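You operate a simulated robot arm through the tools that you are given. There is no shell and no other tool. Be economical: measure what you need, move in short steps, check, and stop when the job is done.

The job below is to be done with a simulated two-armed robot. You get a single attempt, and the scene is never put back.

TASK
Wipe up the spill on the end of the wooden bench with the white cloth and put it back.

It is judged by the outcome, as a careful person would: the job done as asked, and still so three seconds after it is handed in. It fails if anything else is knocked over, pushed out of place, dropped, spilled or broken. Flat cloth is picked up by pressing the open fingertips on it (5 to 10 N) and closing them slowly along it; thin cloth reads only 2 to 8 mm in the jaws.

THE ROBOT
Two 7-joint arms with two-finger parallel grippers on one trunk, on a base that drives. Base frame: it is fixed to the floor where the robot stands at the start and does not move with it; the origin is under the middle of the robot, x ahead of it, y to its left, z up. Lengths are in mm, angles in degrees, forces in N, time in s.
The left shoulder is at the start at [70, 163, 1220], the right one opposite. Payload 3.43 kg a hand.
The tool frame of a hand sits at the grasp point between the pads (the TCP): z along the fingers, y along the line on which they close. The tips reach 34 mm beyond it. The gripper opens to 128 mm. The fingers are 24 mm wide and 12 mm thick; the gripper's body (48 by 130 mm) begins 96 mm behind the TCP.
Orientation is that of the tool frame in the base frame, as a unit quaternion [x, y, z, w]. With the fingers straight down and closing along the base's y, the tool's x points along the base's -x, its y along +y and its z along -z.

THE INTERFACE
- The arms move only by the tool drive_tool. It takes "left_commands", "right_commands" or both (then of equal length, played together; a hand with none holds still); each is a list of rows, each a list of 7 numbers: the opening, from 0 (shut) to 1 (fully open), then the shift along the tool's x, y, z in mm, then the turn, a rotation vector about the tool's x, y, z in degrees. In form: [[grip, tx, ty, tz, rx, ry, rz], ...]. A call has 1 to 20 rows; each row is the pose to reach, as a shift and turn from the pose commanded when the call began, along the tool's axes at that moment. A row lasts 0.2 s, in which the tool goes at most 50 mm and 8.6 degrees; a call with a longer step from one row to the next is refused whole, and so is a gripper value outside its range. Where a pose cannot be reached the arm comes as near as it can. A force on the tool above 40 N (or 10 N above the force at the start of the call, whichever is more), or a blocked arm, ends the call early, and 0.2 s more pass. The fingers move at their own pace (about 153 mm/s each) and stop on an object; they squeeze with about 21 N. The grip force told is the motor's: it shows also when the fingers shut on nothing. Time passes only in rows, and 0.2 s behind the last, so rows that repeat a pose let the fingers close. The reply holds the time, the measured pose of the TCP, the force on the tool along the base axes, the opening and the grip force, in the units named above and with some noise, and new pictures: "show" is both (left out), scene, wrist or none (wrist: the cameras of the hands that moved).
- Cameras (640 x 400 px; columns grow to the right, rows downward): "scene" is now at [134.9, -24.4, 1452.3]; the picture's right is [-0.29, -0.96, 0.00], its down [-0.52, 0.16, -0.84] and it looks along [0.80, -0.24, -0.54] (base axes); focal length 285 px, centre (320, 200). "left" rides on the left gripper at [76, 11, -160] in its tool frame; the picture's right is [-0.15, 0.99, 0.00], its down [-0.88, -0.13, -0.46] and it looks along [-0.45, -0.07, 0.89] (tool axes); focal length 234 px, centre (320, 200). "right" rides on the right gripper at [76, -11, -160] in its tool frame; the picture's right is [0.15, 0.99, 0.00], its down [-0.88, 0.13, -0.46] and it looks along [-0.45, 0.07, 0.89] (tool axes); focal length 234 px, centre (320, 200).
- raise_lower(by): slides the trunk up (or, below 0, down) by that many mm; the arms and the scene camera ride with it, the base frame stays. It gives what a move gives, with no picture.
- roll_base(legs): drives the robot by 1 to 6 legs, each [ahead, left, turn to the left] in mm, mm and degrees, along the robot's own axes; the way and the turn of a leg run together, so that a leg with both is an arc; at most 1500 mm and 180 degrees a leg. The arms and the cameras ride along, it lands a little off, and it stops where it bumps. It gives what a move gives, and a new picture of the scene camera.
- head_to(pan, tilt): turns the head with the scene camera to pan (to the left, within 86 degrees either way) and tilt (down, from -29 to 69), counted from straight ahead of the robot. It gives what a move gives, and a new picture of the scene camera.
- probe_pixels(camera, pixels): for up to 12 pixels [column, row] of the newest picture of that camera ("zoom" is the newest enlarged one), the place [x, y, z] in the base frame of the surface seen there, good to about 2 mm. It takes no simulated time.
- close_up(camera, box): a new picture of the part [left, top, right, bottom] of that camera's present view, enlarged. It takes no simulated time.
- close_job(): hands the job in; it is judged then, once.

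Go step by step. Measure first, check grasps and placings, and put right what went wrong. The budget is 80 turns and 170 pictures, counting those below and the enlarged ones. Unless the task says otherwise, let go and move clear before handing in, and close with one line.

The tools are called after "Emit:" as a command line: name --argument value ..., lists and objects as JSON in quotes. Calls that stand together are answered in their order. drive_tool: Moves the arms, as the interface text tells. Its arguments: {"type":"object","properties":{"left_commands":{"type":"array"},"right_commands":{"type":"array"},"show":{"type":"string","enum":["both","scene","wrist","none"]}},"required":[]} The other tools are called the same way: raise_lower (by) slides the trunk up or down; roll_base (legs) drives the base; head_to (pan, tilt) turns the head that bears the scene camera; probe_pixels (camera, pixels) gives the place of the surface under pixels of a picture; close_up (camera, box) takes an enlarged picture of a part of a camera's view; close_job () hands the job in.

At the start:

```text
time: 0.0
left_position: [709.1, 80.1, 1081.5]
left_orientation: [-0.001, 1.0, 0.001, 0.0]
left_force: [-0.6, -0.3, 0.1]
left_gripper_width: 127.9
left_gripper_force: 0.0
right_position: [567.2, -418.6, 1103.8]
right_orientation: [0.0, 1.0, 0.0, 0.0]
right_force: [-0.9, 0.2, 0.4]
right_gripper_width: 128.0
right_gripper_force: 0.0
trunk travel left (down, up): [-700.0, 240.0]
robot x, y, heading: [-1.6, -0.9, -0.1]
head pan, tilt: [-16.7, 32.8]
```

scene: 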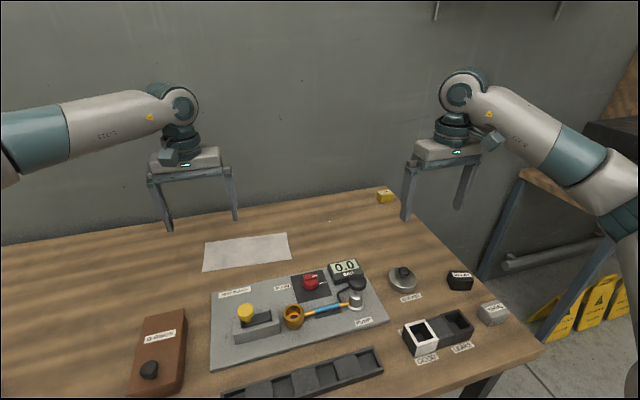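
right: 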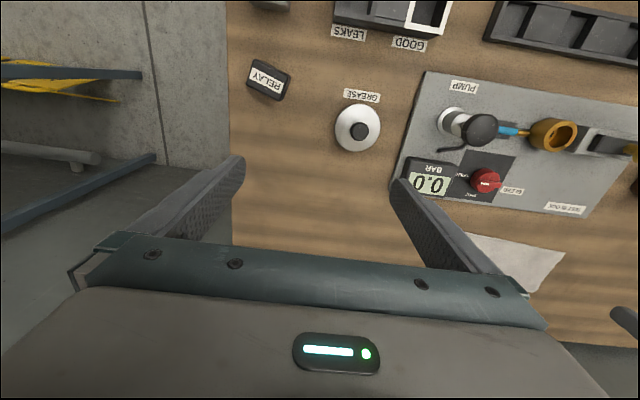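
left: 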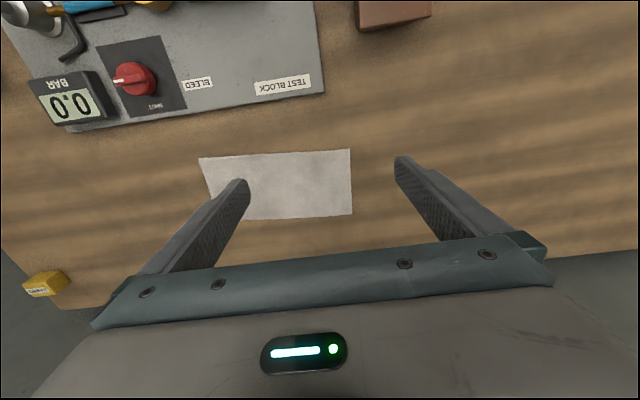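

The white sheet at scene (247,252) looks like the cloth, but I see no spill yet. I'll look around and measure.

Emit:
probe_pixels --camera "scene" --pixels '[[204, 244], [288, 234], [291, 260], [203, 270], [247, 252], [385, 197], [330, 222], [540, 350], [410, 222], [545, 185], [320, 262], [215, 295]]'

Emit:
head_to --pan 40 --tilt 40

Emit:
head_to --pan -70 --tilt 35

```text
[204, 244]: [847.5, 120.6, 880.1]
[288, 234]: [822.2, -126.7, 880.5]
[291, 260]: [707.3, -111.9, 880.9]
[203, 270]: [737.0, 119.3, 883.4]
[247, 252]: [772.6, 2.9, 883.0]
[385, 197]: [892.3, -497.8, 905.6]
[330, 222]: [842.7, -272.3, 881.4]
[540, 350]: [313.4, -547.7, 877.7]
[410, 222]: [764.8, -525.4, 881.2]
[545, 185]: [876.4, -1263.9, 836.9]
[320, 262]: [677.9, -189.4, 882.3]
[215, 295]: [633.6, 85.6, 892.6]
```

```text
time: 1.3
left_position: [708.1, 78.7, 1081.3]
left_orientation: [0.0, 1.0, 0.0, 0.0]
left_force: [-0.2, 0.1, 0.0]
left_gripper_width: 128.0
left_gripper_force: 0.2
right_position: [568.4, -419.4, 1104.5]
right_orientation: [0.0, 1.0, 0.001, 0.0]
right_force: [-0.5, 0.4, 0.0]
right_gripper_width: 128.0
right_gripper_force: 0.0
trunk travel left (down, up): [-700.0, 240.0]
robot x, y, heading: [3.2, 0.5, 0.0]
head pan, tilt: [40.0, 40.0]
```

scene: 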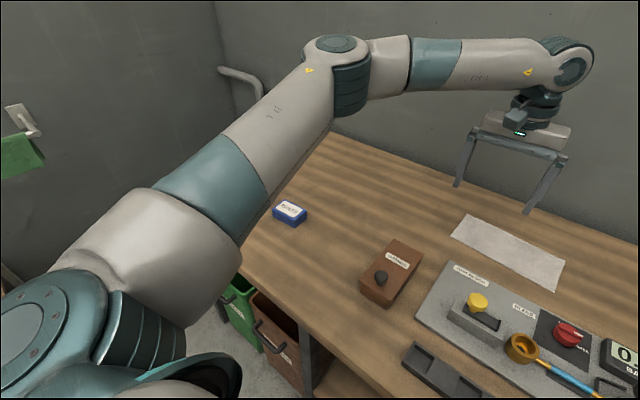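

```text
time: 3.1
left_position: [708.6, 79.0, 1081.2]
left_orientation: [-0.001, 1.0, 0.0, 0.0]
left_force: [-0.3, -0.4, 0.0]
left_gripper_width: 128.0
left_gripper_force: 0.1
right_position: [567.2, -418.7, 1104.7]
right_orientation: [0.0, 1.0, 0.0, 0.0]
right_force: [0.1, 0.5, 0.3]
right_gripper_width: 128.2
right_gripper_force: 0.0
trunk travel left (down, up): [-700.0, 240.0]
robot x, y, heading: [-1.2, -0.4, 0.0]
head pan, tilt: [-70.0, 35.0]
```

scene: 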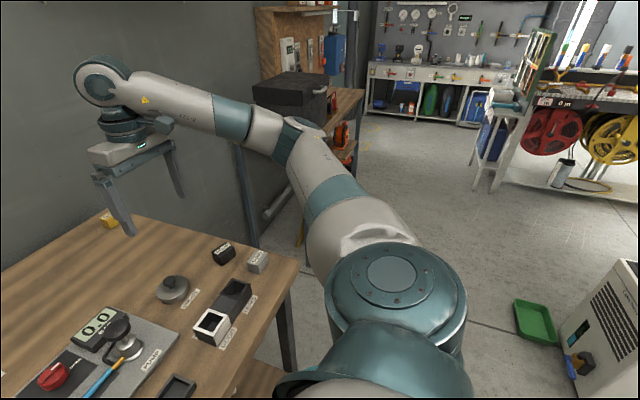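

No spill yet; the left arm hides the left end of the bench. I'll look more closely at several parts, panning left with more tilt.

Emit:
close_up --camera "scene" --box '[0, 180, 320, 400]'

Emit:
close_up --camera "scene" --box '[220, 0, 420, 220]'

Emit:
head_to --pan 70 --tilt 45

Emit:
head_to --pan 10 --tilt 50

```text
1.82 times, centred on (160, 290) of scene
```

zoom: 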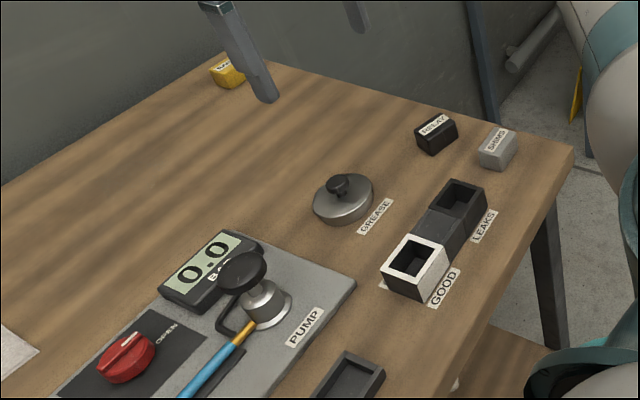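

```text
1.82 times, centred on (320, 110) of scene
```

zoom: 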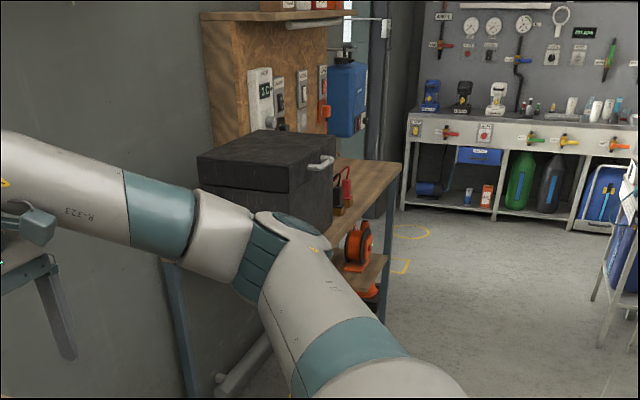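

```text
time: 5.4
left_position: [708.9, 79.2, 1081.8]
left_orientation: [-0.002, 1.0, 0.0, -0.001]
left_force: [-0.6, 0.2, -0.3]
left_gripper_width: 128.2
left_gripper_force: 0.1
right_position: [567.8, -419.6, 1105.3]
right_orientation: [0.0, 1.0, 0.0, 0.001]
right_force: [-0.2, -0.3, -0.2]
right_gripper_width: 128.1
right_gripper_force: 0.1
trunk travel left (down, up): [-700.0, 240.0]
robot x, y, heading: [1.0, 2.1, -0.1]
head pan, tilt: [70.0, 45.0]
```

scene: 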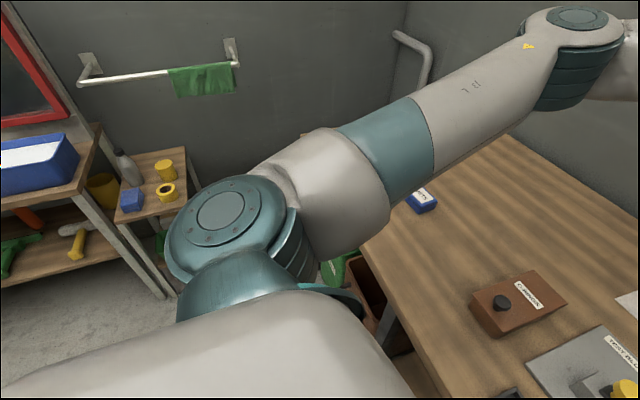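

```text
time: 6.7
left_position: [707.7, 80.2, 1081.1]
left_orientation: [-0.001, 1.0, 0.0, 0.0]
left_force: [0.0, 0.7, -0.8]
left_gripper_width: 128.1
left_gripper_force: 0.0
right_position: [568.0, -418.7, 1105.8]
right_orientation: [0.0, 1.0, 0.0, 0.0]
right_force: [0.1, 0.1, -1.0]
right_gripper_width: 127.9
right_gripper_force: 0.0
trunk travel left (down, up): [-700.0, 240.0]
robot x, y, heading: [-2.8, -3.4, -0.2]
head pan, tilt: [10.0, 50.0]
```

scene: 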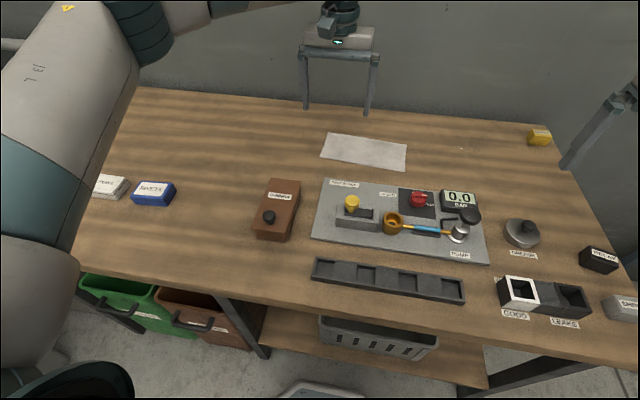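

The sheet at (365,152) needs a closer look, and the left end of the bench is hidden by the left arm.

Emit:
close_up --camera "scene" --box '[300, 120, 430, 200]'

Emit:
close_up --camera "scene" --box '[400, 100, 640, 250]'

Emit:
roll_base --legs '[[-300, 0, 0], [0, 0, 45]]'

```text
4.92 times, centred on (365, 160) of scene
```

zoom: 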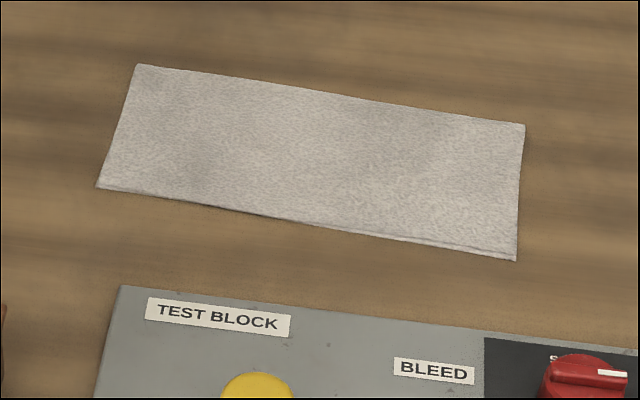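

```text
2.67 times, centred on (520, 175) of scene
```

zoom: 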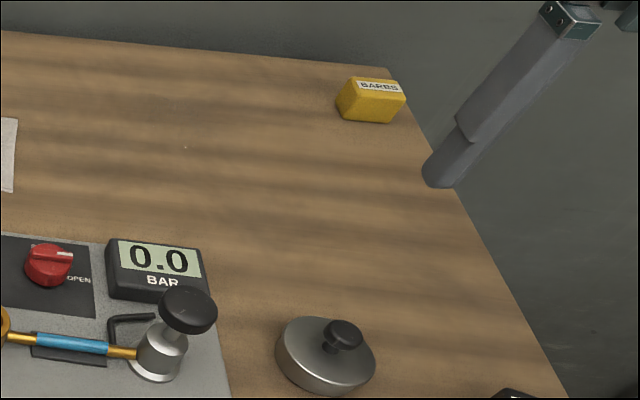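

```text
time: 10.8
left_position: [143.8, 557.5, 1081.2]
left_orientation: [-0.383, 0.924, 0.0, 0.0]
left_force: [0.3, -0.1, 0.9]
left_gripper_width: 127.9
left_gripper_force: 0.1
right_position: [396.4, 104.6, 1105.3]
right_orientation: [-0.384, 0.923, 0.0, 0.0]
right_force: [0.2, 0.1, 0.6]
right_gripper_width: 127.8
right_gripper_force: 0.0
trunk travel left (down, up): [-700.0, 240.0]
robot x, y, heading: [-302.2, -1.2, 45.2]
head pan, tilt: [10.0, 50.0]
```

scene: 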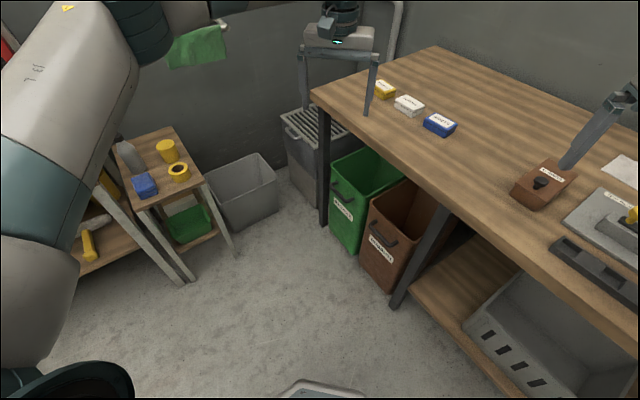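

The left end of this bench, around (400,90), is dry. I'll survey the rest of the room for another wooden bench.

Emit:
head_to --pan 70 --tilt 25

Emit:
roll_base --legs '[[0, 0, 70]]'

Emit:
roll_base --legs '[[0, 0, 70]]'

Emit:
roll_base --legs '[[0, 0, 50]]'

```text
time: 12.1
left_position: [142.2, 557.2, 1081.9]
left_orientation: [-0.384, 0.923, 0.0, 0.0]
left_force: [0.0, -0.4, 0.0]
left_gripper_width: 128.1
left_gripper_force: 0.0
right_position: [395.4, 105.2, 1104.0]
right_orientation: [-0.382, 0.924, 0.0, 0.001]
right_force: [-0.3, 0.1, -0.2]
right_gripper_width: 127.7
right_gripper_force: 0.1
trunk travel left (down, up): [-700.0, 240.0]
robot x, y, heading: [-300.5, 0.7, 45.3]
head pan, tilt: [70.0, 25.0]
```

scene: 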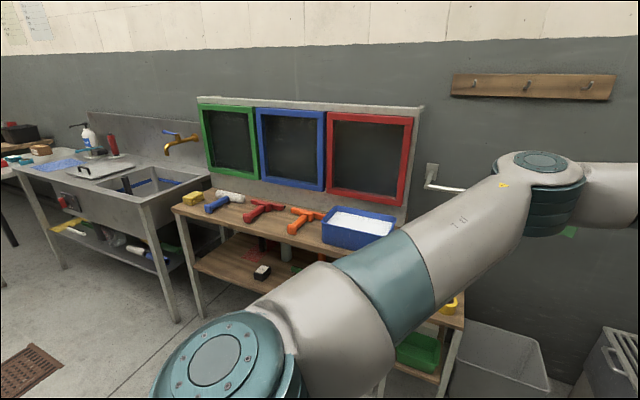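

```text
time: 15.5
left_position: [-668.1, 611.8, 1081.0]
left_orientation: [0.841, -0.54, 0.0, 0.0]
left_force: [0.4, -0.5, 0.1]
left_gripper_width: 128.0
left_gripper_force: 0.0
right_position: [-155.1, 691.8, 1104.1]
right_orientation: [0.841, -0.541, 0.0, -0.001]
right_force: [0.7, 0.2, -0.3]
right_gripper_width: 128.0
right_gripper_force: 0.1
trunk travel left (down, up): [-700.0, 240.0]
robot x, y, heading: [-297.3, 0.4, 114.6]
head pan, tilt: [70.0, 25.0]
```

scene: 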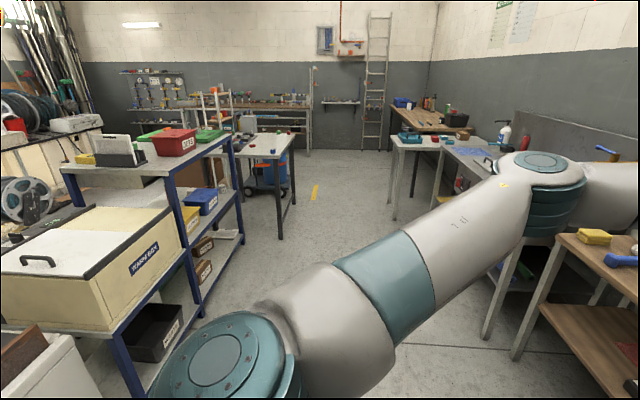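

```text
time: 19.0
left_position: [-1001.0, -140.4, 1081.8]
left_orientation: [0.999, 0.043, 0.0, 0.0]
left_force: [0.5, -0.4, 0.4]
left_gripper_width: 128.2
left_gripper_force: 0.0
right_position: [-903.5, 368.5, 1104.7]
right_orientation: [0.999, 0.043, -0.001, 0.0]
right_force: [0.8, -0.3, 0.6]
right_gripper_width: 128.1
right_gripper_force: 0.1
trunk travel left (down, up): [-700.0, 240.0]
robot x, y, heading: [-301.1, 0.6, -175.0]
head pan, tilt: [70.0, 25.0]
```

scene: 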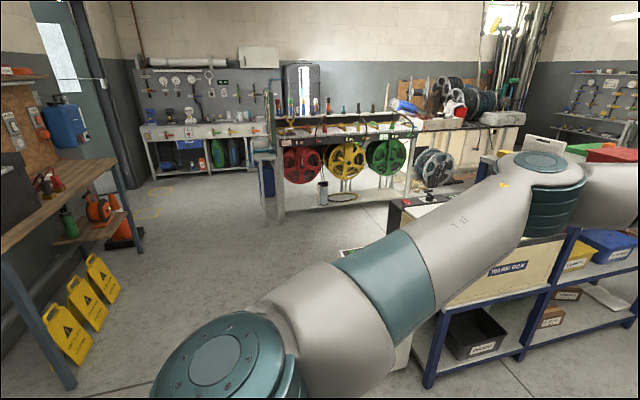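

```text
time: 21.6
left_position: [-634.7, -630.9, 1081.7]
left_orientation: [0.884, 0.468, 0.001, 0.0]
left_force: [-0.1, 0.2, -0.3]
left_gripper_width: 127.9
left_gripper_force: 0.1
right_position: [-967.7, -235.4, 1105.1]
right_orientation: [0.884, 0.468, 0.0, 0.0]
right_force: [0.2, 0.8, -0.2]
right_gripper_width: 127.9
right_gripper_force: 0.1
trunk travel left (down, up): [-700.0, 240.0]
robot x, y, heading: [-299.5, 2.9, -124.1]
head pan, tilt: [70.0, 25.0]
```

scene: 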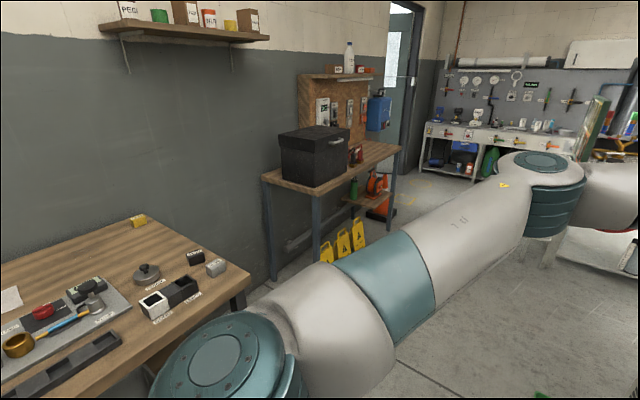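

This bench shows no spill. Another wooden bench stood in the far corner (second picture, near (430,118)), so I'll look there enlarged.

Emit:
head_to --pan -75 --tilt 15

Emit:
close_up --camera "scene" --box '[320, 60, 480, 160]'

Emit:
close_up --camera "scene" --box '[480, 60, 640, 160]'

```text
time: 23.9
left_position: [-634.4, -629.4, 1082.2]
left_orientation: [0.884, 0.468, 0.0, 0.0]
left_force: [0.1, -0.4, -0.2]
left_gripper_width: 127.8
left_gripper_force: 0.0
right_position: [-968.2, -233.7, 1105.3]
right_orientation: [0.883, 0.469, 0.0, 0.0]
right_force: [0.3, -0.5, 0.6]
right_gripper_width: 127.9
right_gripper_force: 0.1
trunk travel left (down, up): [-700.0, 240.0]
robot x, y, heading: [-304.6, 1.6, -124.2]
head pan, tilt: [-75.0, 15.0]
```

scene: 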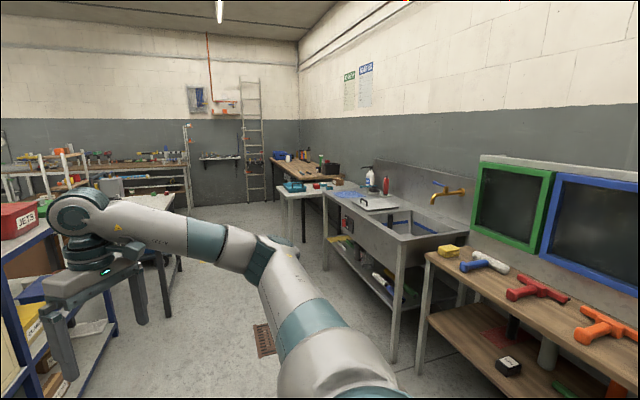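

```text
4.00 times, centred on (400, 110) of scene
```

zoom: 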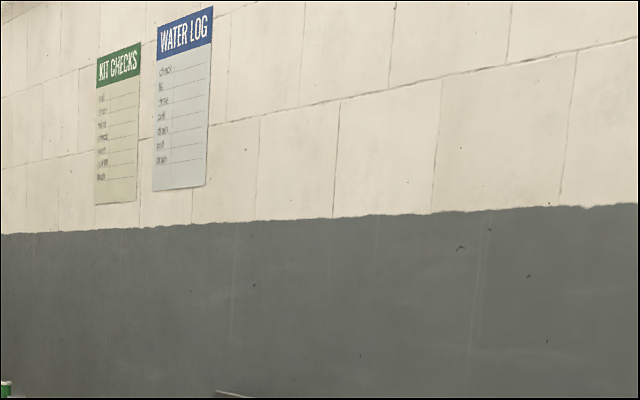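

```text
4.00 times, centred on (560, 110) of scene
```

zoom: 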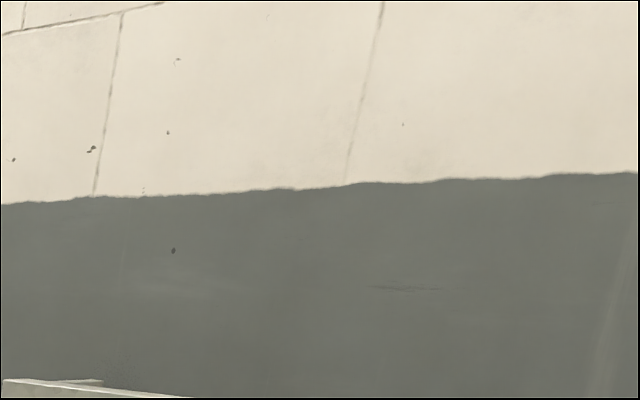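

The corner bench is at about (300,168), with a white table in front of it. I'll enlarge that area and other tables, and measure them.

Emit:
close_up --camera "scene" --box '[260, 135, 420, 235]'

Emit:
close_up --camera "scene" --box '[0, 130, 260, 290]'

Emit:
probe_pixels --camera "scene" --pixels '[[300, 192], [285, 165], [310, 172], [335, 178], [380, 215], [500, 270], [30, 172], [310, 230], [250, 225], [345, 196]]'

```text
4.00 times, centred on (340, 185) of scene
```

zoom: 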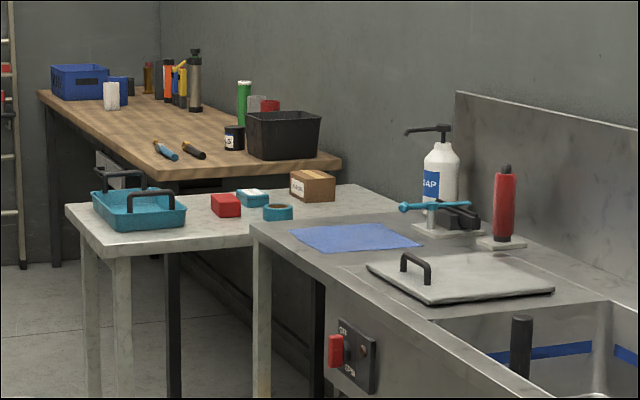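

```text
2.46 times, centred on (130, 210) of scene
```

zoom: 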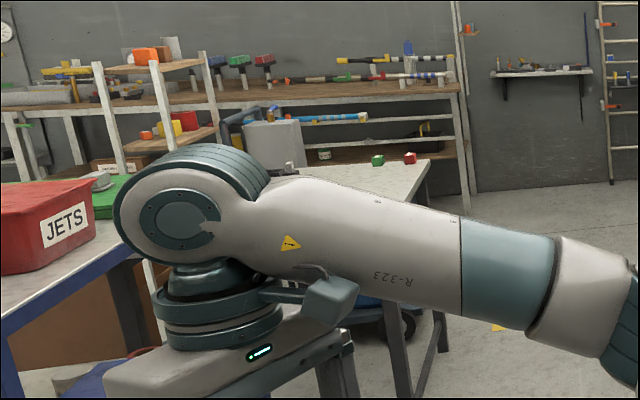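

```text
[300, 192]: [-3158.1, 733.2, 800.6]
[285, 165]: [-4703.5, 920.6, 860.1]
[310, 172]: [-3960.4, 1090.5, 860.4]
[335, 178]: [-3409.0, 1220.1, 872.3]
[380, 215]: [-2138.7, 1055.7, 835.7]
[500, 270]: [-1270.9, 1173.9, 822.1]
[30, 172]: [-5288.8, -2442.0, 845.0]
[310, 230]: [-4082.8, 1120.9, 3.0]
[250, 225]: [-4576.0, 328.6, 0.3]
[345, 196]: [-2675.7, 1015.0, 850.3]
```

The corner bench seems dry, as far as it shows. I'll turn back toward the first bench and the case table and enlarge their ends.

Emit:
roll_base --legs '[[0, 0, 124]]'

Emit:
head_to --pan -50 --tilt 25

Emit:
close_up --camera "scene" --box '[150, 60, 470, 260]'

Emit:
head_to --pan 15 --tilt 38

Emit:
close_up --camera "scene" --box '[100, 80, 420, 280]'

```text
time: 29.5
left_position: [405.5, 84.3, 1080.5]
left_orientation: [-0.003, 1.0, 0.001, 0.0]
left_force: [-0.4, -0.4, -0.2]
left_gripper_width: 128.3
left_gripper_force: 0.1
right_position: [269.1, -416.0, 1105.8]
right_orientation: [-0.003, 1.0, 0.001, 0.0]
right_force: [-1.0, -0.7, -0.2]
right_gripper_width: 128.0
right_gripper_force: 0.0
trunk travel left (down, up): [-700.0, 240.0]
robot x, y, heading: [-302.8, -0.2, 0.3]
head pan, tilt: [-75.0, 15.0]
```

scene: 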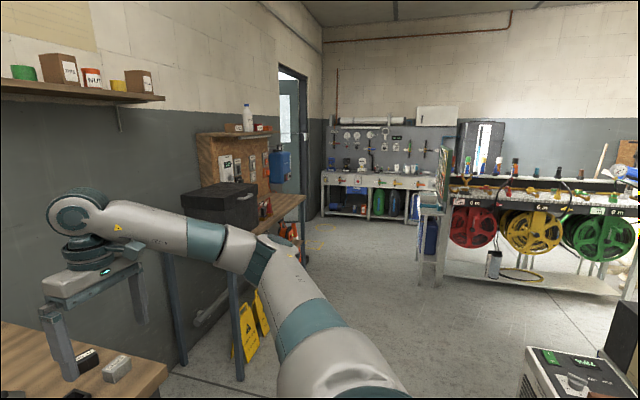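

```text
time: 30.4
left_position: [405.2, 84.2, 1081.6]
left_orientation: [-0.004, 1.0, 0.0, 0.0]
left_force: [0.2, -0.5, 0.5]
left_gripper_width: 128.0
left_gripper_force: 0.0
right_position: [269.2, -415.5, 1105.6]
right_orientation: [-0.004, 1.0, 0.0, 0.0]
right_force: [-0.5, -0.2, 0.0]
right_gripper_width: 128.2
right_gripper_force: 0.1
trunk travel left (down, up): [-700.0, 240.0]
robot x, y, heading: [-300.7, 1.3, 0.4]
head pan, tilt: [-50.0, 25.0]
```

scene: 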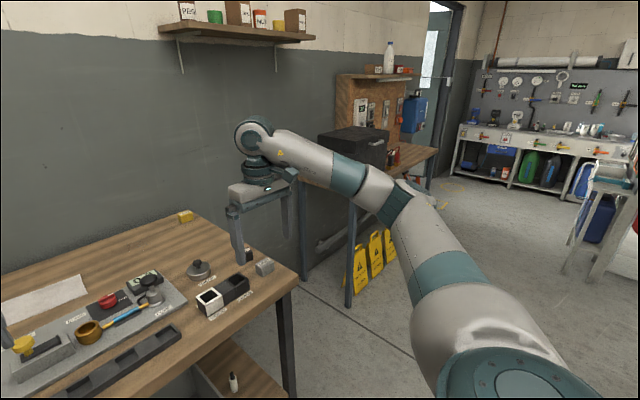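

```text
2.00 times, centred on (310, 160) of scene
```

zoom: 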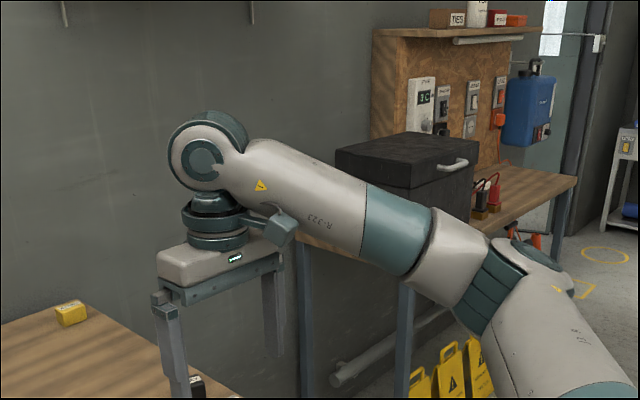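

```text
time: 31.8
left_position: [405.1, 83.8, 1082.3]
left_orientation: [-0.003, 1.0, 0.0, -0.001]
left_force: [-0.6, 0.1, 0.4]
left_gripper_width: 127.7
left_gripper_force: 0.1
right_position: [269.0, -415.6, 1106.5]
right_orientation: [-0.003, 1.0, 0.0, 0.0]
right_force: [-0.3, -0.3, -0.5]
right_gripper_width: 128.0
right_gripper_force: 0.2
trunk travel left (down, up): [-700.0, 240.0]
robot x, y, heading: [-299.6, 2.5, 0.2]
head pan, tilt: [15.0, 38.0]
```

scene: 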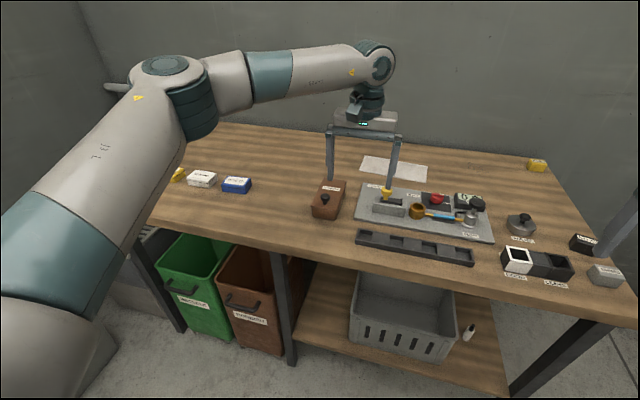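

```text
2.00 times, centred on (260, 180) of scene
```

zoom: 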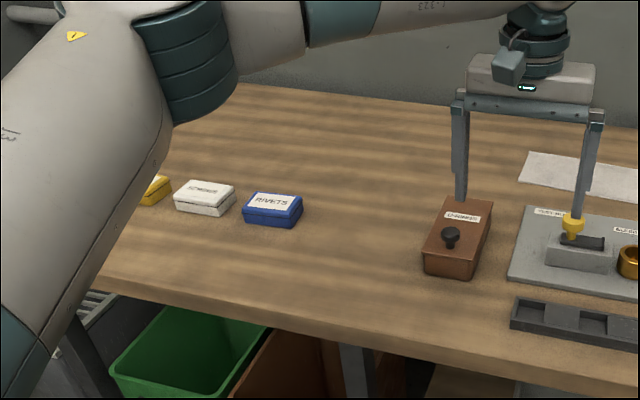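

No spill on this bench or visible on the case table. I'll turn to face the rest of the room and look between the arms.

Emit:
head_to --pan 0 --tilt 15

Emit:
roll_base --legs '[[0, 0, 180]]'

Emit:
probe_pixels --camera "scene" --pixels '[[320, 300], [320, 250], [250, 300], [390, 300], [200, 250], [440, 250], [320, 220]]'

Emit:
close_up --camera "scene" --box '[220, 120, 420, 245]'

```text
time: 32.6
left_position: [405.0, 84.1, 1081.6]
left_orientation: [-0.004, 1.0, 0.0, 0.001]
left_force: [0.4, 0.3, -0.5]
left_gripper_width: 128.0
left_gripper_force: 0.0
right_position: [269.1, -414.8, 1105.6]
right_orientation: [-0.004, 1.0, 0.001, -0.001]
right_force: [-0.3, 0.0, 0.2]
right_gripper_width: 127.8
right_gripper_force: 0.0
trunk travel left (down, up): [-700.0, 240.0]
robot x, y, heading: [-301.4, -1.2, 0.4]
head pan, tilt: [0.0, 15.0]
```

scene: 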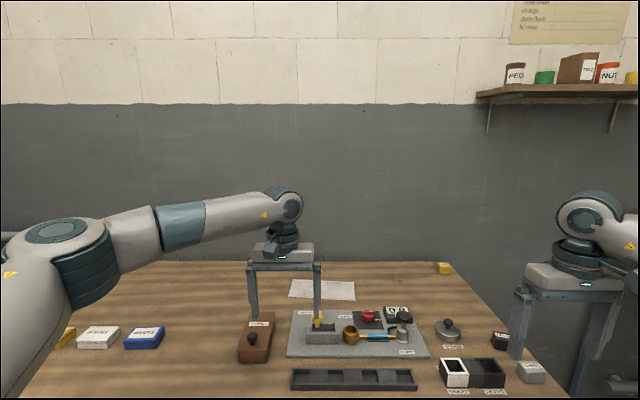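

```text
time: 40.5
left_position: [-1004.3, -123.1, 1081.1]
left_orientation: [1.0, 0.031, 0.0, 0.0]
left_force: [-0.2, -0.3, 0.3]
left_gripper_width: 127.9
left_gripper_force: 0.0
right_position: [-895.7, 382.6, 1105.3]
right_orientation: [1.0, 0.031, -0.001, -0.001]
right_force: [0.4, 0.6, 0.5]
right_gripper_width: 127.9
right_gripper_force: 0.0
trunk travel left (down, up): [-700.0, 240.0]
robot x, y, heading: [-303.0, -3.1, -176.6]
head pan, tilt: [0.0, 15.0]
```

scene: 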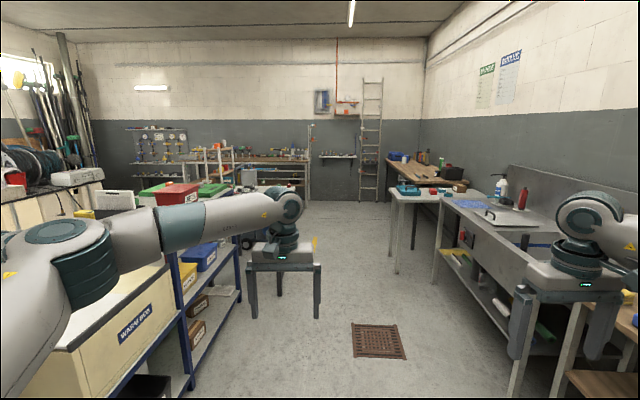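

```text
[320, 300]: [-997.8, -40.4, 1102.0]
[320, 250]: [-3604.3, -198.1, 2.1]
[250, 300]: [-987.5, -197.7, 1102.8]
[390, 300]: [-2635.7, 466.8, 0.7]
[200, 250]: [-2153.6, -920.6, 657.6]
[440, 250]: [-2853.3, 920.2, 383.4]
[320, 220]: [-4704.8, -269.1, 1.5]
```

```text
3.20 times, centred on (320, 182) of scene
```

zoom: 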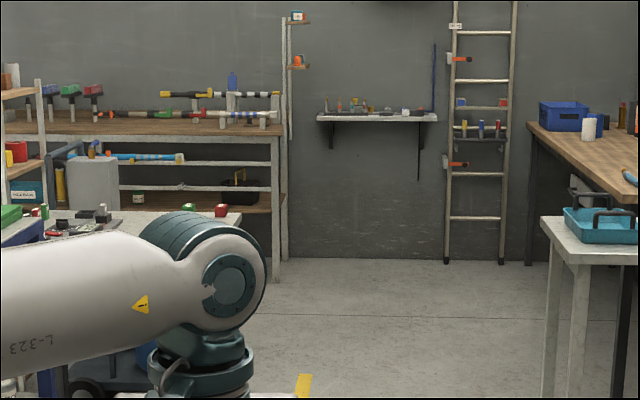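

The visible parts are dry; the rear wooden benches at (260,155) and (420,165) are too far off to judge. I'll drive down the aisle to see them better.

Emit:
roll_base --legs '[[0, 0, -3.4], [1300, -100, 0]]'

Emit:
close_up --camera "scene" --box '[400, 120, 640, 270]'

Emit:
close_up --camera "scene" --box '[60, 120, 300, 270]'

```text
time: 47.5
left_position: [-2312.9, 7.9, 1081.9]
left_orientation: [1.0, 0.003, 0.0, 0.0]
left_force: [-0.2, 0.1, 0.5]
left_gripper_width: 127.9
left_gripper_force: 0.1
right_position: [-2176.3, 506.9, 1105.7]
right_orientation: [1.0, 0.003, 0.001, 0.001]
right_force: [-0.6, -0.4, 0.4]
right_gripper_width: 127.7
right_gripper_force: 0.0
trunk travel left (down, up): [-700.0, 240.0]
robot x, y, heading: [-1601.7, 92.0, -179.6]
head pan, tilt: [0.0, 15.0]
```

scene: 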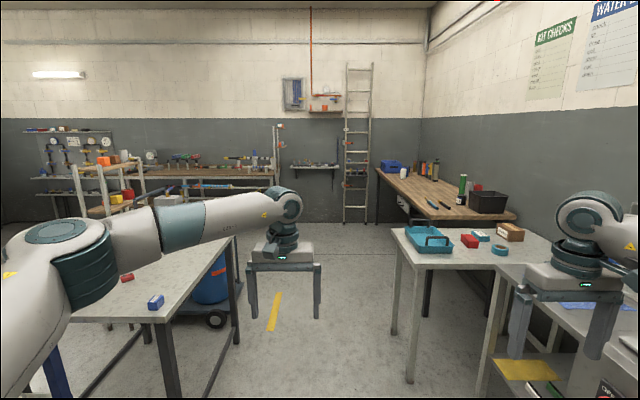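

```text
2.67 times, centred on (520, 195) of scene
```

zoom: 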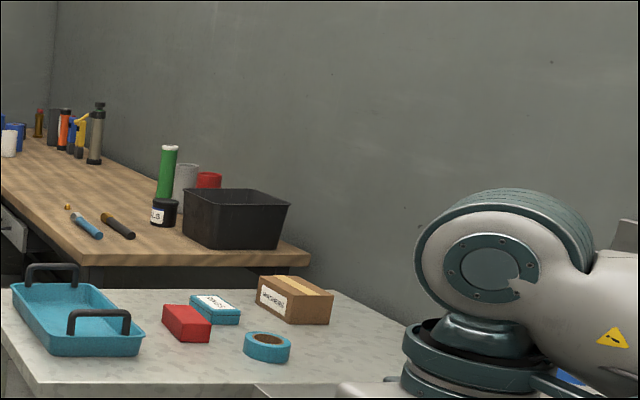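

```text
2.67 times, centred on (180, 195) of scene
```

zoom: 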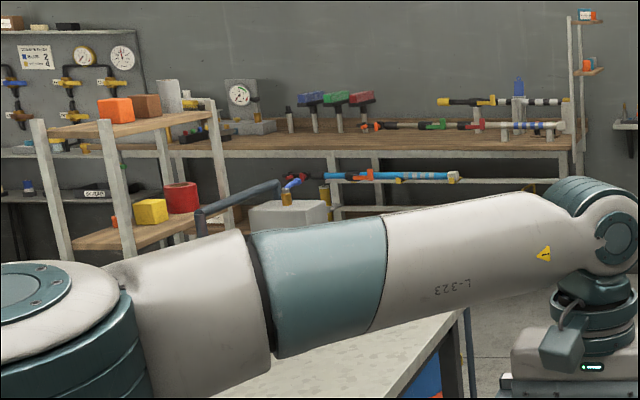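

Still no spill. I'll go further and look at the unseen half of the room.

Emit:
roll_base --legs '[[1300, -50, 0]]'

Emit:
close_up --camera "scene" --box '[400, 120, 640, 270]'

Emit:
head_to --pan 40 --tilt 20

Emit:
head_to --pan 86 --tilt 20

```text
time: 54.0
left_position: [-3612.8, 48.8, 1081.6]
left_orientation: [1.0, 0.003, 0.0, 0.0]
left_force: [-0.3, -0.7, 0.5]
left_gripper_width: 128.0
left_gripper_force: 0.0
right_position: [-3475.6, 547.5, 1105.2]
right_orientation: [1.0, 0.002, 0.0, 0.0]
right_force: [-0.7, 0.6, 0.0]
right_gripper_width: 127.8
right_gripper_force: 0.0
trunk travel left (down, up): [-700.0, 240.0]
robot x, y, heading: [-2900.9, 131.1, -179.6]
head pan, tilt: [0.0, 15.0]
```

scene: 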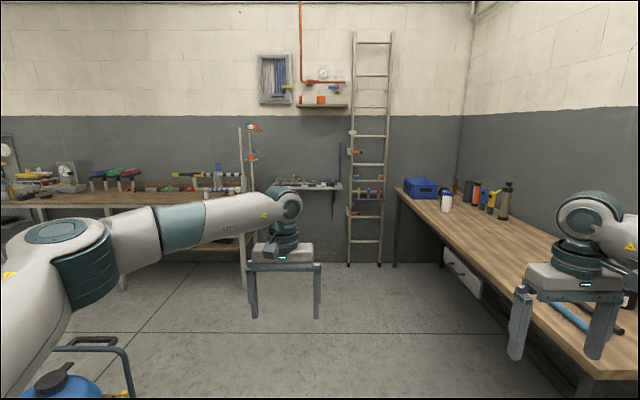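

```text
2.67 times, centred on (520, 195) of scene
```

zoom: 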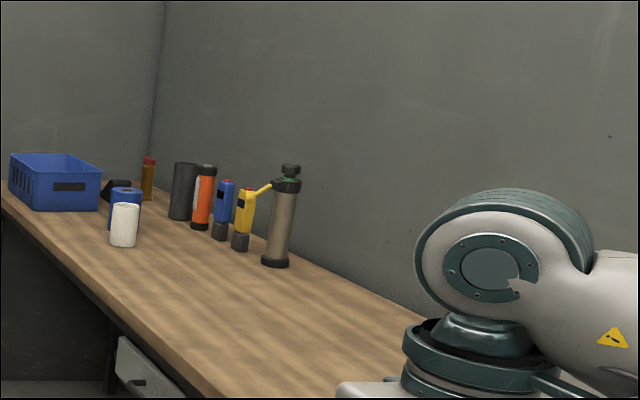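

```text
time: 55.1
left_position: [-3613.0, 49.5, 1081.8]
left_orientation: [1.0, 0.003, 0.0, -0.001]
left_force: [0.5, -0.2, 0.5]
left_gripper_width: 127.9
left_gripper_force: 0.1
right_position: [-3475.8, 549.5, 1104.2]
right_orientation: [1.0, 0.003, 0.0, -0.001]
right_force: [0.3, 0.6, -0.2]
right_gripper_width: 127.7
right_gripper_force: 0.0
trunk travel left (down, up): [-700.0, 240.0]
robot x, y, heading: [-2905.1, 133.1, -179.8]
head pan, tilt: [40.0, 20.0]
```

scene: 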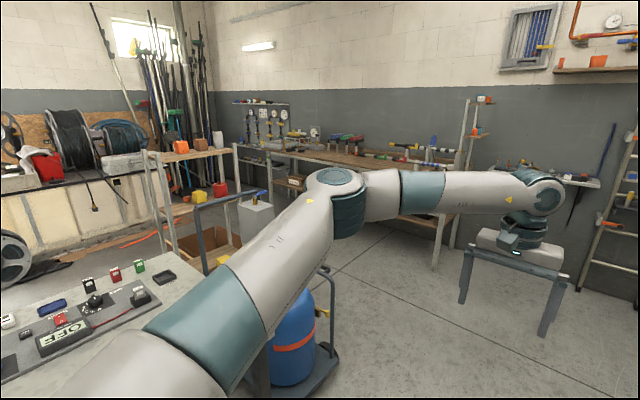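

```text
time: 56.2
left_position: [-3613.6, 48.7, 1082.7]
left_orientation: [1.0, 0.004, 0.0, 0.0]
left_force: [-0.7, 0.3, 0.6]
left_gripper_width: 128.0
left_gripper_force: 0.1
right_position: [-3475.6, 547.9, 1104.5]
right_orientation: [1.0, 0.003, 0.0, 0.0]
right_force: [0.2, -0.5, 0.1]
right_gripper_width: 128.0
right_gripper_force: 0.0
trunk travel left (down, up): [-700.0, 240.0]
robot x, y, heading: [-2905.6, 132.2, -179.7]
head pan, tilt: [85.9, 20.0]
```

scene: 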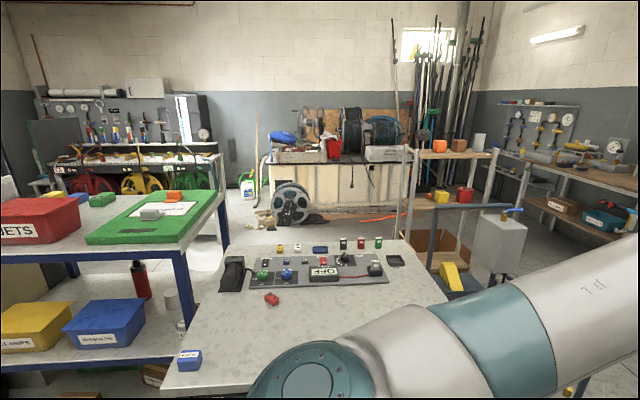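

No other cloth or spill in that half. I'll check the near end of the corner bench, which my right arm hid, and the hose bench.

Emit:
close_up --camera "scene" --box '[480, 90, 640, 220]'

Emit:
head_to --pan -35 --tilt 35

Emit:
head_to --pan -80 --tilt 30

```text
3.08 times, centred on (560, 155) of scene
```

zoom: 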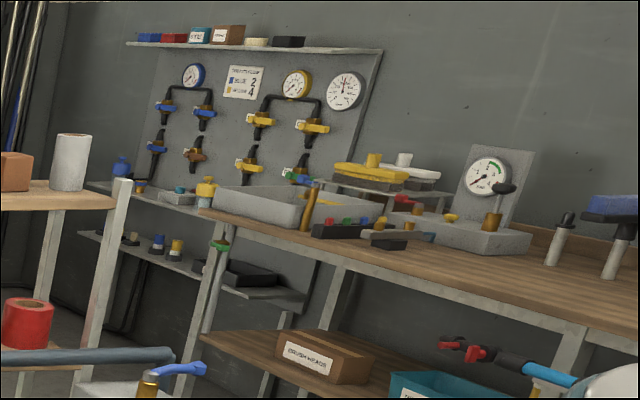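

```text
time: 58.2
left_position: [-3614.2, 49.0, 1081.4]
left_orientation: [1.0, 0.004, 0.001, 0.0]
left_force: [0.3, 0.8, 0.2]
left_gripper_width: 127.8
left_gripper_force: 0.0
right_position: [-3476.0, 548.3, 1104.3]
right_orientation: [1.0, 0.003, 0.0, 0.0]
right_force: [0.6, 0.9, 1.0]
right_gripper_width: 128.0
right_gripper_force: 0.0
trunk travel left (down, up): [-700.0, 240.0]
robot x, y, heading: [-2903.1, 131.5, -179.8]
head pan, tilt: [-35.0, 35.0]
```

scene: 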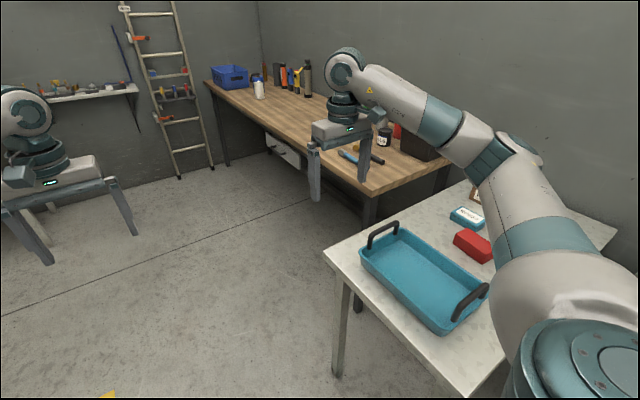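

```text
time: 59.4
left_position: [-3613.9, 48.3, 1080.7]
left_orientation: [1.0, 0.003, 0.0, 0.0]
left_force: [0.4, -0.2, -0.7]
left_gripper_width: 127.8
left_gripper_force: 0.0
right_position: [-3476.3, 548.1, 1105.3]
right_orientation: [1.0, 0.002, 0.0, 0.0]
right_force: [0.2, -0.5, 0.3]
right_gripper_width: 127.7
right_gripper_force: 0.2
trunk travel left (down, up): [-700.0, 240.0]
robot x, y, heading: [-2907.1, 131.8, -179.5]
head pan, tilt: [-80.0, 30.0]
```

scene: 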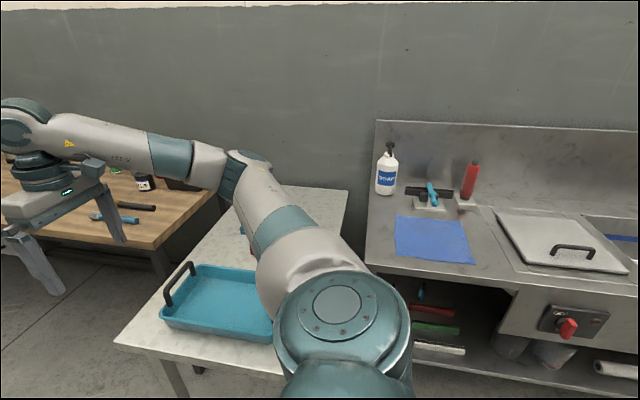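

Nothing here. I saw a red patch under the tool table by the screens, so I'll back up and inspect that and the case table.

Emit:
roll_base --legs '[[-1300, 30, 0]]'

Emit:
head_to --pan -86 --tilt 25

Emit:
roll_base --legs '[[-900, 30, 0]]'

```text
time: 65.9
left_position: [-2310.7, 26.3, 1080.7]
left_orientation: [1.0, 0.014, 0.0, 0.0]
left_force: [-0.4, 0.9, -0.8]
left_gripper_width: 128.0
left_gripper_force: 0.0
right_position: [-2183.1, 528.3, 1104.8]
right_orientation: [1.0, 0.013, 0.0, 0.001]
right_force: [0.1, 0.0, 0.0]
right_gripper_width: 127.8
right_gripper_force: 0.0
trunk travel left (down, up): [-700.0, 240.0]
robot x, y, heading: [-1603.3, 121.3, -178.8]
head pan, tilt: [-80.0, 30.0]
```

scene: 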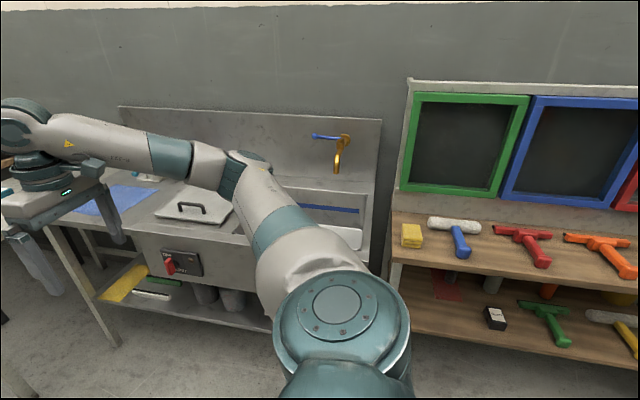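

```text
time: 66.6
left_position: [-2310.5, 24.8, 1083.6]
left_orientation: [1.0, 0.013, 0.0, 0.0]
left_force: [0.4, 0.5, 0.1]
left_gripper_width: 127.9
left_gripper_force: 0.1
right_position: [-2182.3, 528.4, 1104.7]
right_orientation: [1.0, 0.012, 0.001, 0.0]
right_force: [-0.2, 0.2, -0.7]
right_gripper_width: 128.0
right_gripper_force: 0.1
trunk travel left (down, up): [-700.0, 240.0]
robot x, y, heading: [-1605.6, 121.3, -178.7]
head pan, tilt: [-85.9, 25.0]
```

scene: 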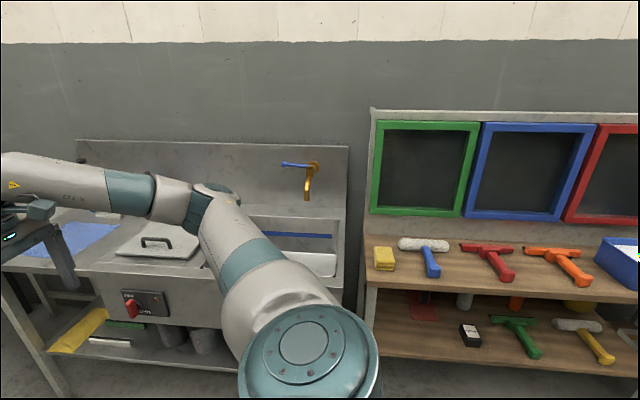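

```text
time: 71.3
left_position: [-1417.9, 17.3, 1080.9]
left_orientation: [1.0, 0.015, 0.0, 0.0]
left_force: [-0.3, -0.7, 0.6]
left_gripper_width: 127.7
left_gripper_force: 0.0
right_position: [-1291.2, 520.4, 1104.7]
right_orientation: [1.0, 0.015, 0.0, 0.0]
right_force: [0.1, 0.1, -0.2]
right_gripper_width: 128.0
right_gripper_force: 0.0
trunk travel left (down, up): [-700.0, 240.0]
robot x, y, heading: [-709.4, 112.2, -178.1]
head pan, tilt: [-85.9, 25.0]
```

scene: 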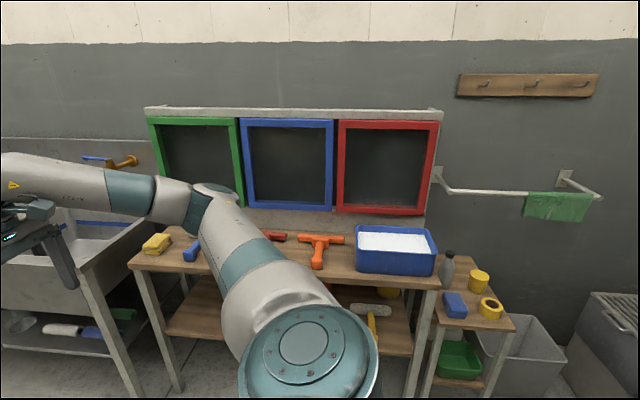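

The red patch is just a red cloth. The case table (z ≈ 837) is the nearest to the stated work height, so I'll examine that and the right end of the first bench.

Emit:
roll_base --legs '[[0, 0, 90], [0, 0, 15]]'

Emit:
head_to --pan 0 --tilt 20

Emit:
head_to --pan 35 --tilt 20

```text
time: 76.4
left_position: [-433.0, -539.0, 1081.1]
left_orientation: [0.598, 0.802, 0.001, 0.0]
left_force: [0.1, -0.4, 1.3]
left_gripper_width: 128.1
left_gripper_force: 0.0
right_position: [-951.0, -546.1, 1104.6]
right_orientation: [0.598, 0.802, 0.0, -0.001]
right_force: [0.0, -0.5, 0.5]
right_gripper_width: 128.2
right_gripper_force: 0.0
trunk travel left (down, up): [-700.0, 240.0]
robot x, y, heading: [-709.0, 117.3, -73.2]
head pan, tilt: [-85.9, 25.0]
```

scene: 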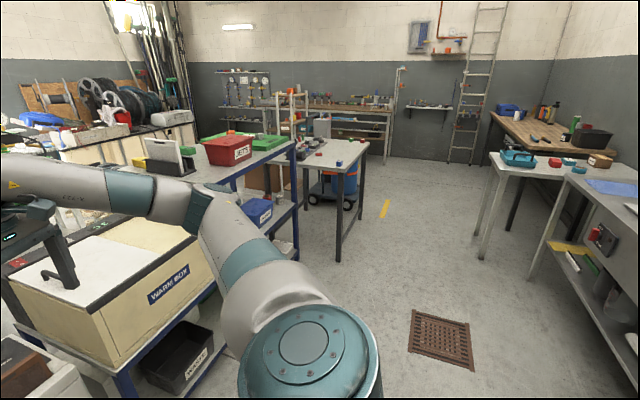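

```text
time: 78.0
left_position: [-432.8, -538.2, 1080.9]
left_orientation: [0.598, 0.802, 0.0, -0.001]
left_force: [-0.4, 0.0, 0.6]
left_gripper_width: 128.0
left_gripper_force: 0.0
right_position: [-950.6, -546.6, 1105.0]
right_orientation: [0.598, 0.802, 0.0, 0.001]
right_force: [-0.2, 0.3, -1.4]
right_gripper_width: 127.9
right_gripper_force: 0.0
trunk travel left (down, up): [-700.0, 240.0]
robot x, y, heading: [-709.5, 118.6, -73.4]
head pan, tilt: [0.0, 20.0]
```

scene: 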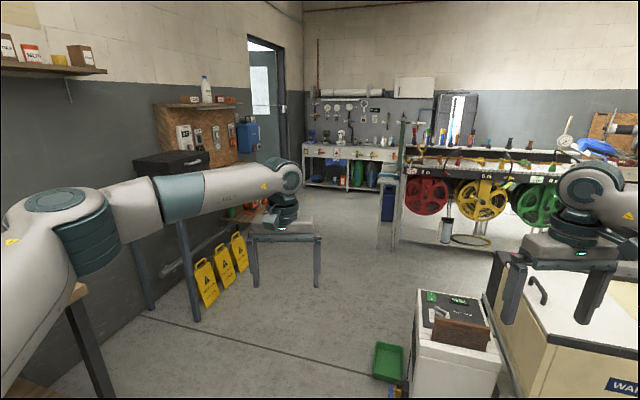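

```text
time: 79.0
left_position: [-433.5, -538.8, 1082.7]
left_orientation: [0.598, 0.802, 0.0, 0.0]
left_force: [0.6, 1.0, -0.3]
left_gripper_width: 128.0
left_gripper_force: 0.1
right_position: [-949.9, -546.3, 1105.6]
right_orientation: [0.598, 0.802, 0.0, 0.0]
right_force: [-0.1, 1.1, 0.5]
right_gripper_width: 128.1
right_gripper_force: 0.0
trunk travel left (down, up): [-700.0, 240.0]
robot x, y, heading: [-711.7, 114.0, -73.4]
head pan, tilt: [35.0, 20.0]
```

scene: 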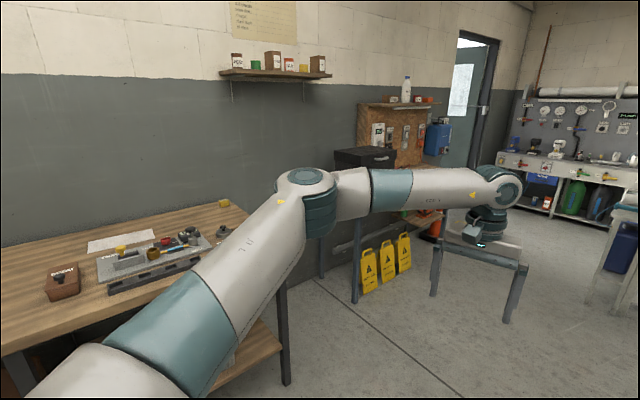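

The case table's top is mostly hidden by my arm. I'll drive toward it to see its near end clearly.

Emit:
roll_base --legs '[[0, 0, 15], [800, 0, 0]]'

Emit:
head_to --pan 25 --tilt 25

Emit:
close_up --camera "scene" --box '[240, 60, 640, 310]'

```text
time: 84.2
left_position: [159.5, -1122.1, 1082.0]
left_orientation: [0.483, 0.875, -0.001, 0.0]
left_force: [-0.1, 0.0, -0.1]
left_gripper_width: 128.0
left_gripper_force: 0.1
right_position: [-337.1, -1269.6, 1106.2]
right_orientation: [0.484, 0.875, 0.0, 0.0]
right_force: [0.3, -0.1, 0.1]
right_gripper_width: 128.0
right_gripper_force: 0.1
trunk travel left (down, up): [-700.0, 240.0]
robot x, y, heading: [-283.1, -566.0, -57.8]
head pan, tilt: [35.0, 20.0]
```

scene: 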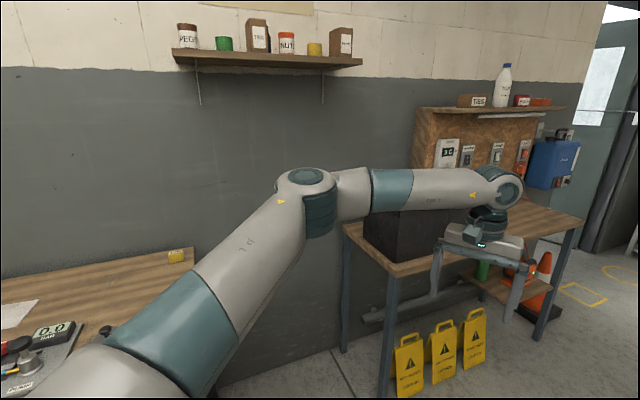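

```text
time: 84.9
left_position: [159.9, -1121.6, 1081.0]
left_orientation: [0.483, 0.876, 0.001, 0.0]
left_force: [-0.6, -0.4, -0.1]
left_gripper_width: 127.9
left_gripper_force: 0.0
right_position: [-338.0, -1268.0, 1104.8]
right_orientation: [0.484, 0.875, 0.0, 0.0]
right_force: [-0.6, 0.0, -0.4]
right_gripper_width: 128.1
right_gripper_force: 0.0
trunk travel left (down, up): [-700.0, 240.0]
robot x, y, heading: [-286.7, -565.4, -57.9]
head pan, tilt: [25.0, 25.0]
```

scene: 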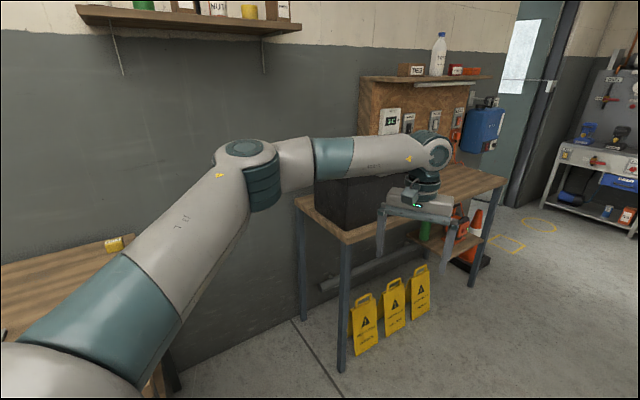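

```text
1.60 times, centred on (440, 185) of scene
```

zoom: 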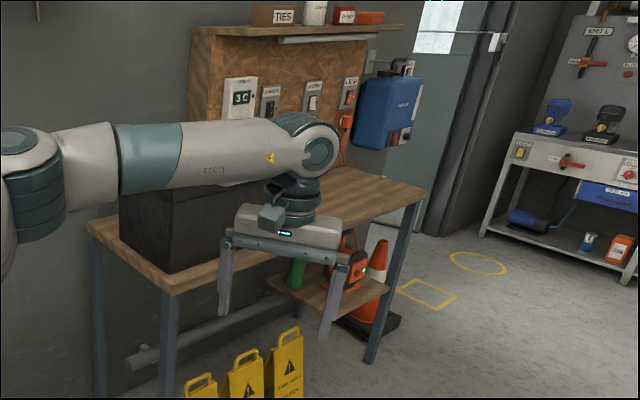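

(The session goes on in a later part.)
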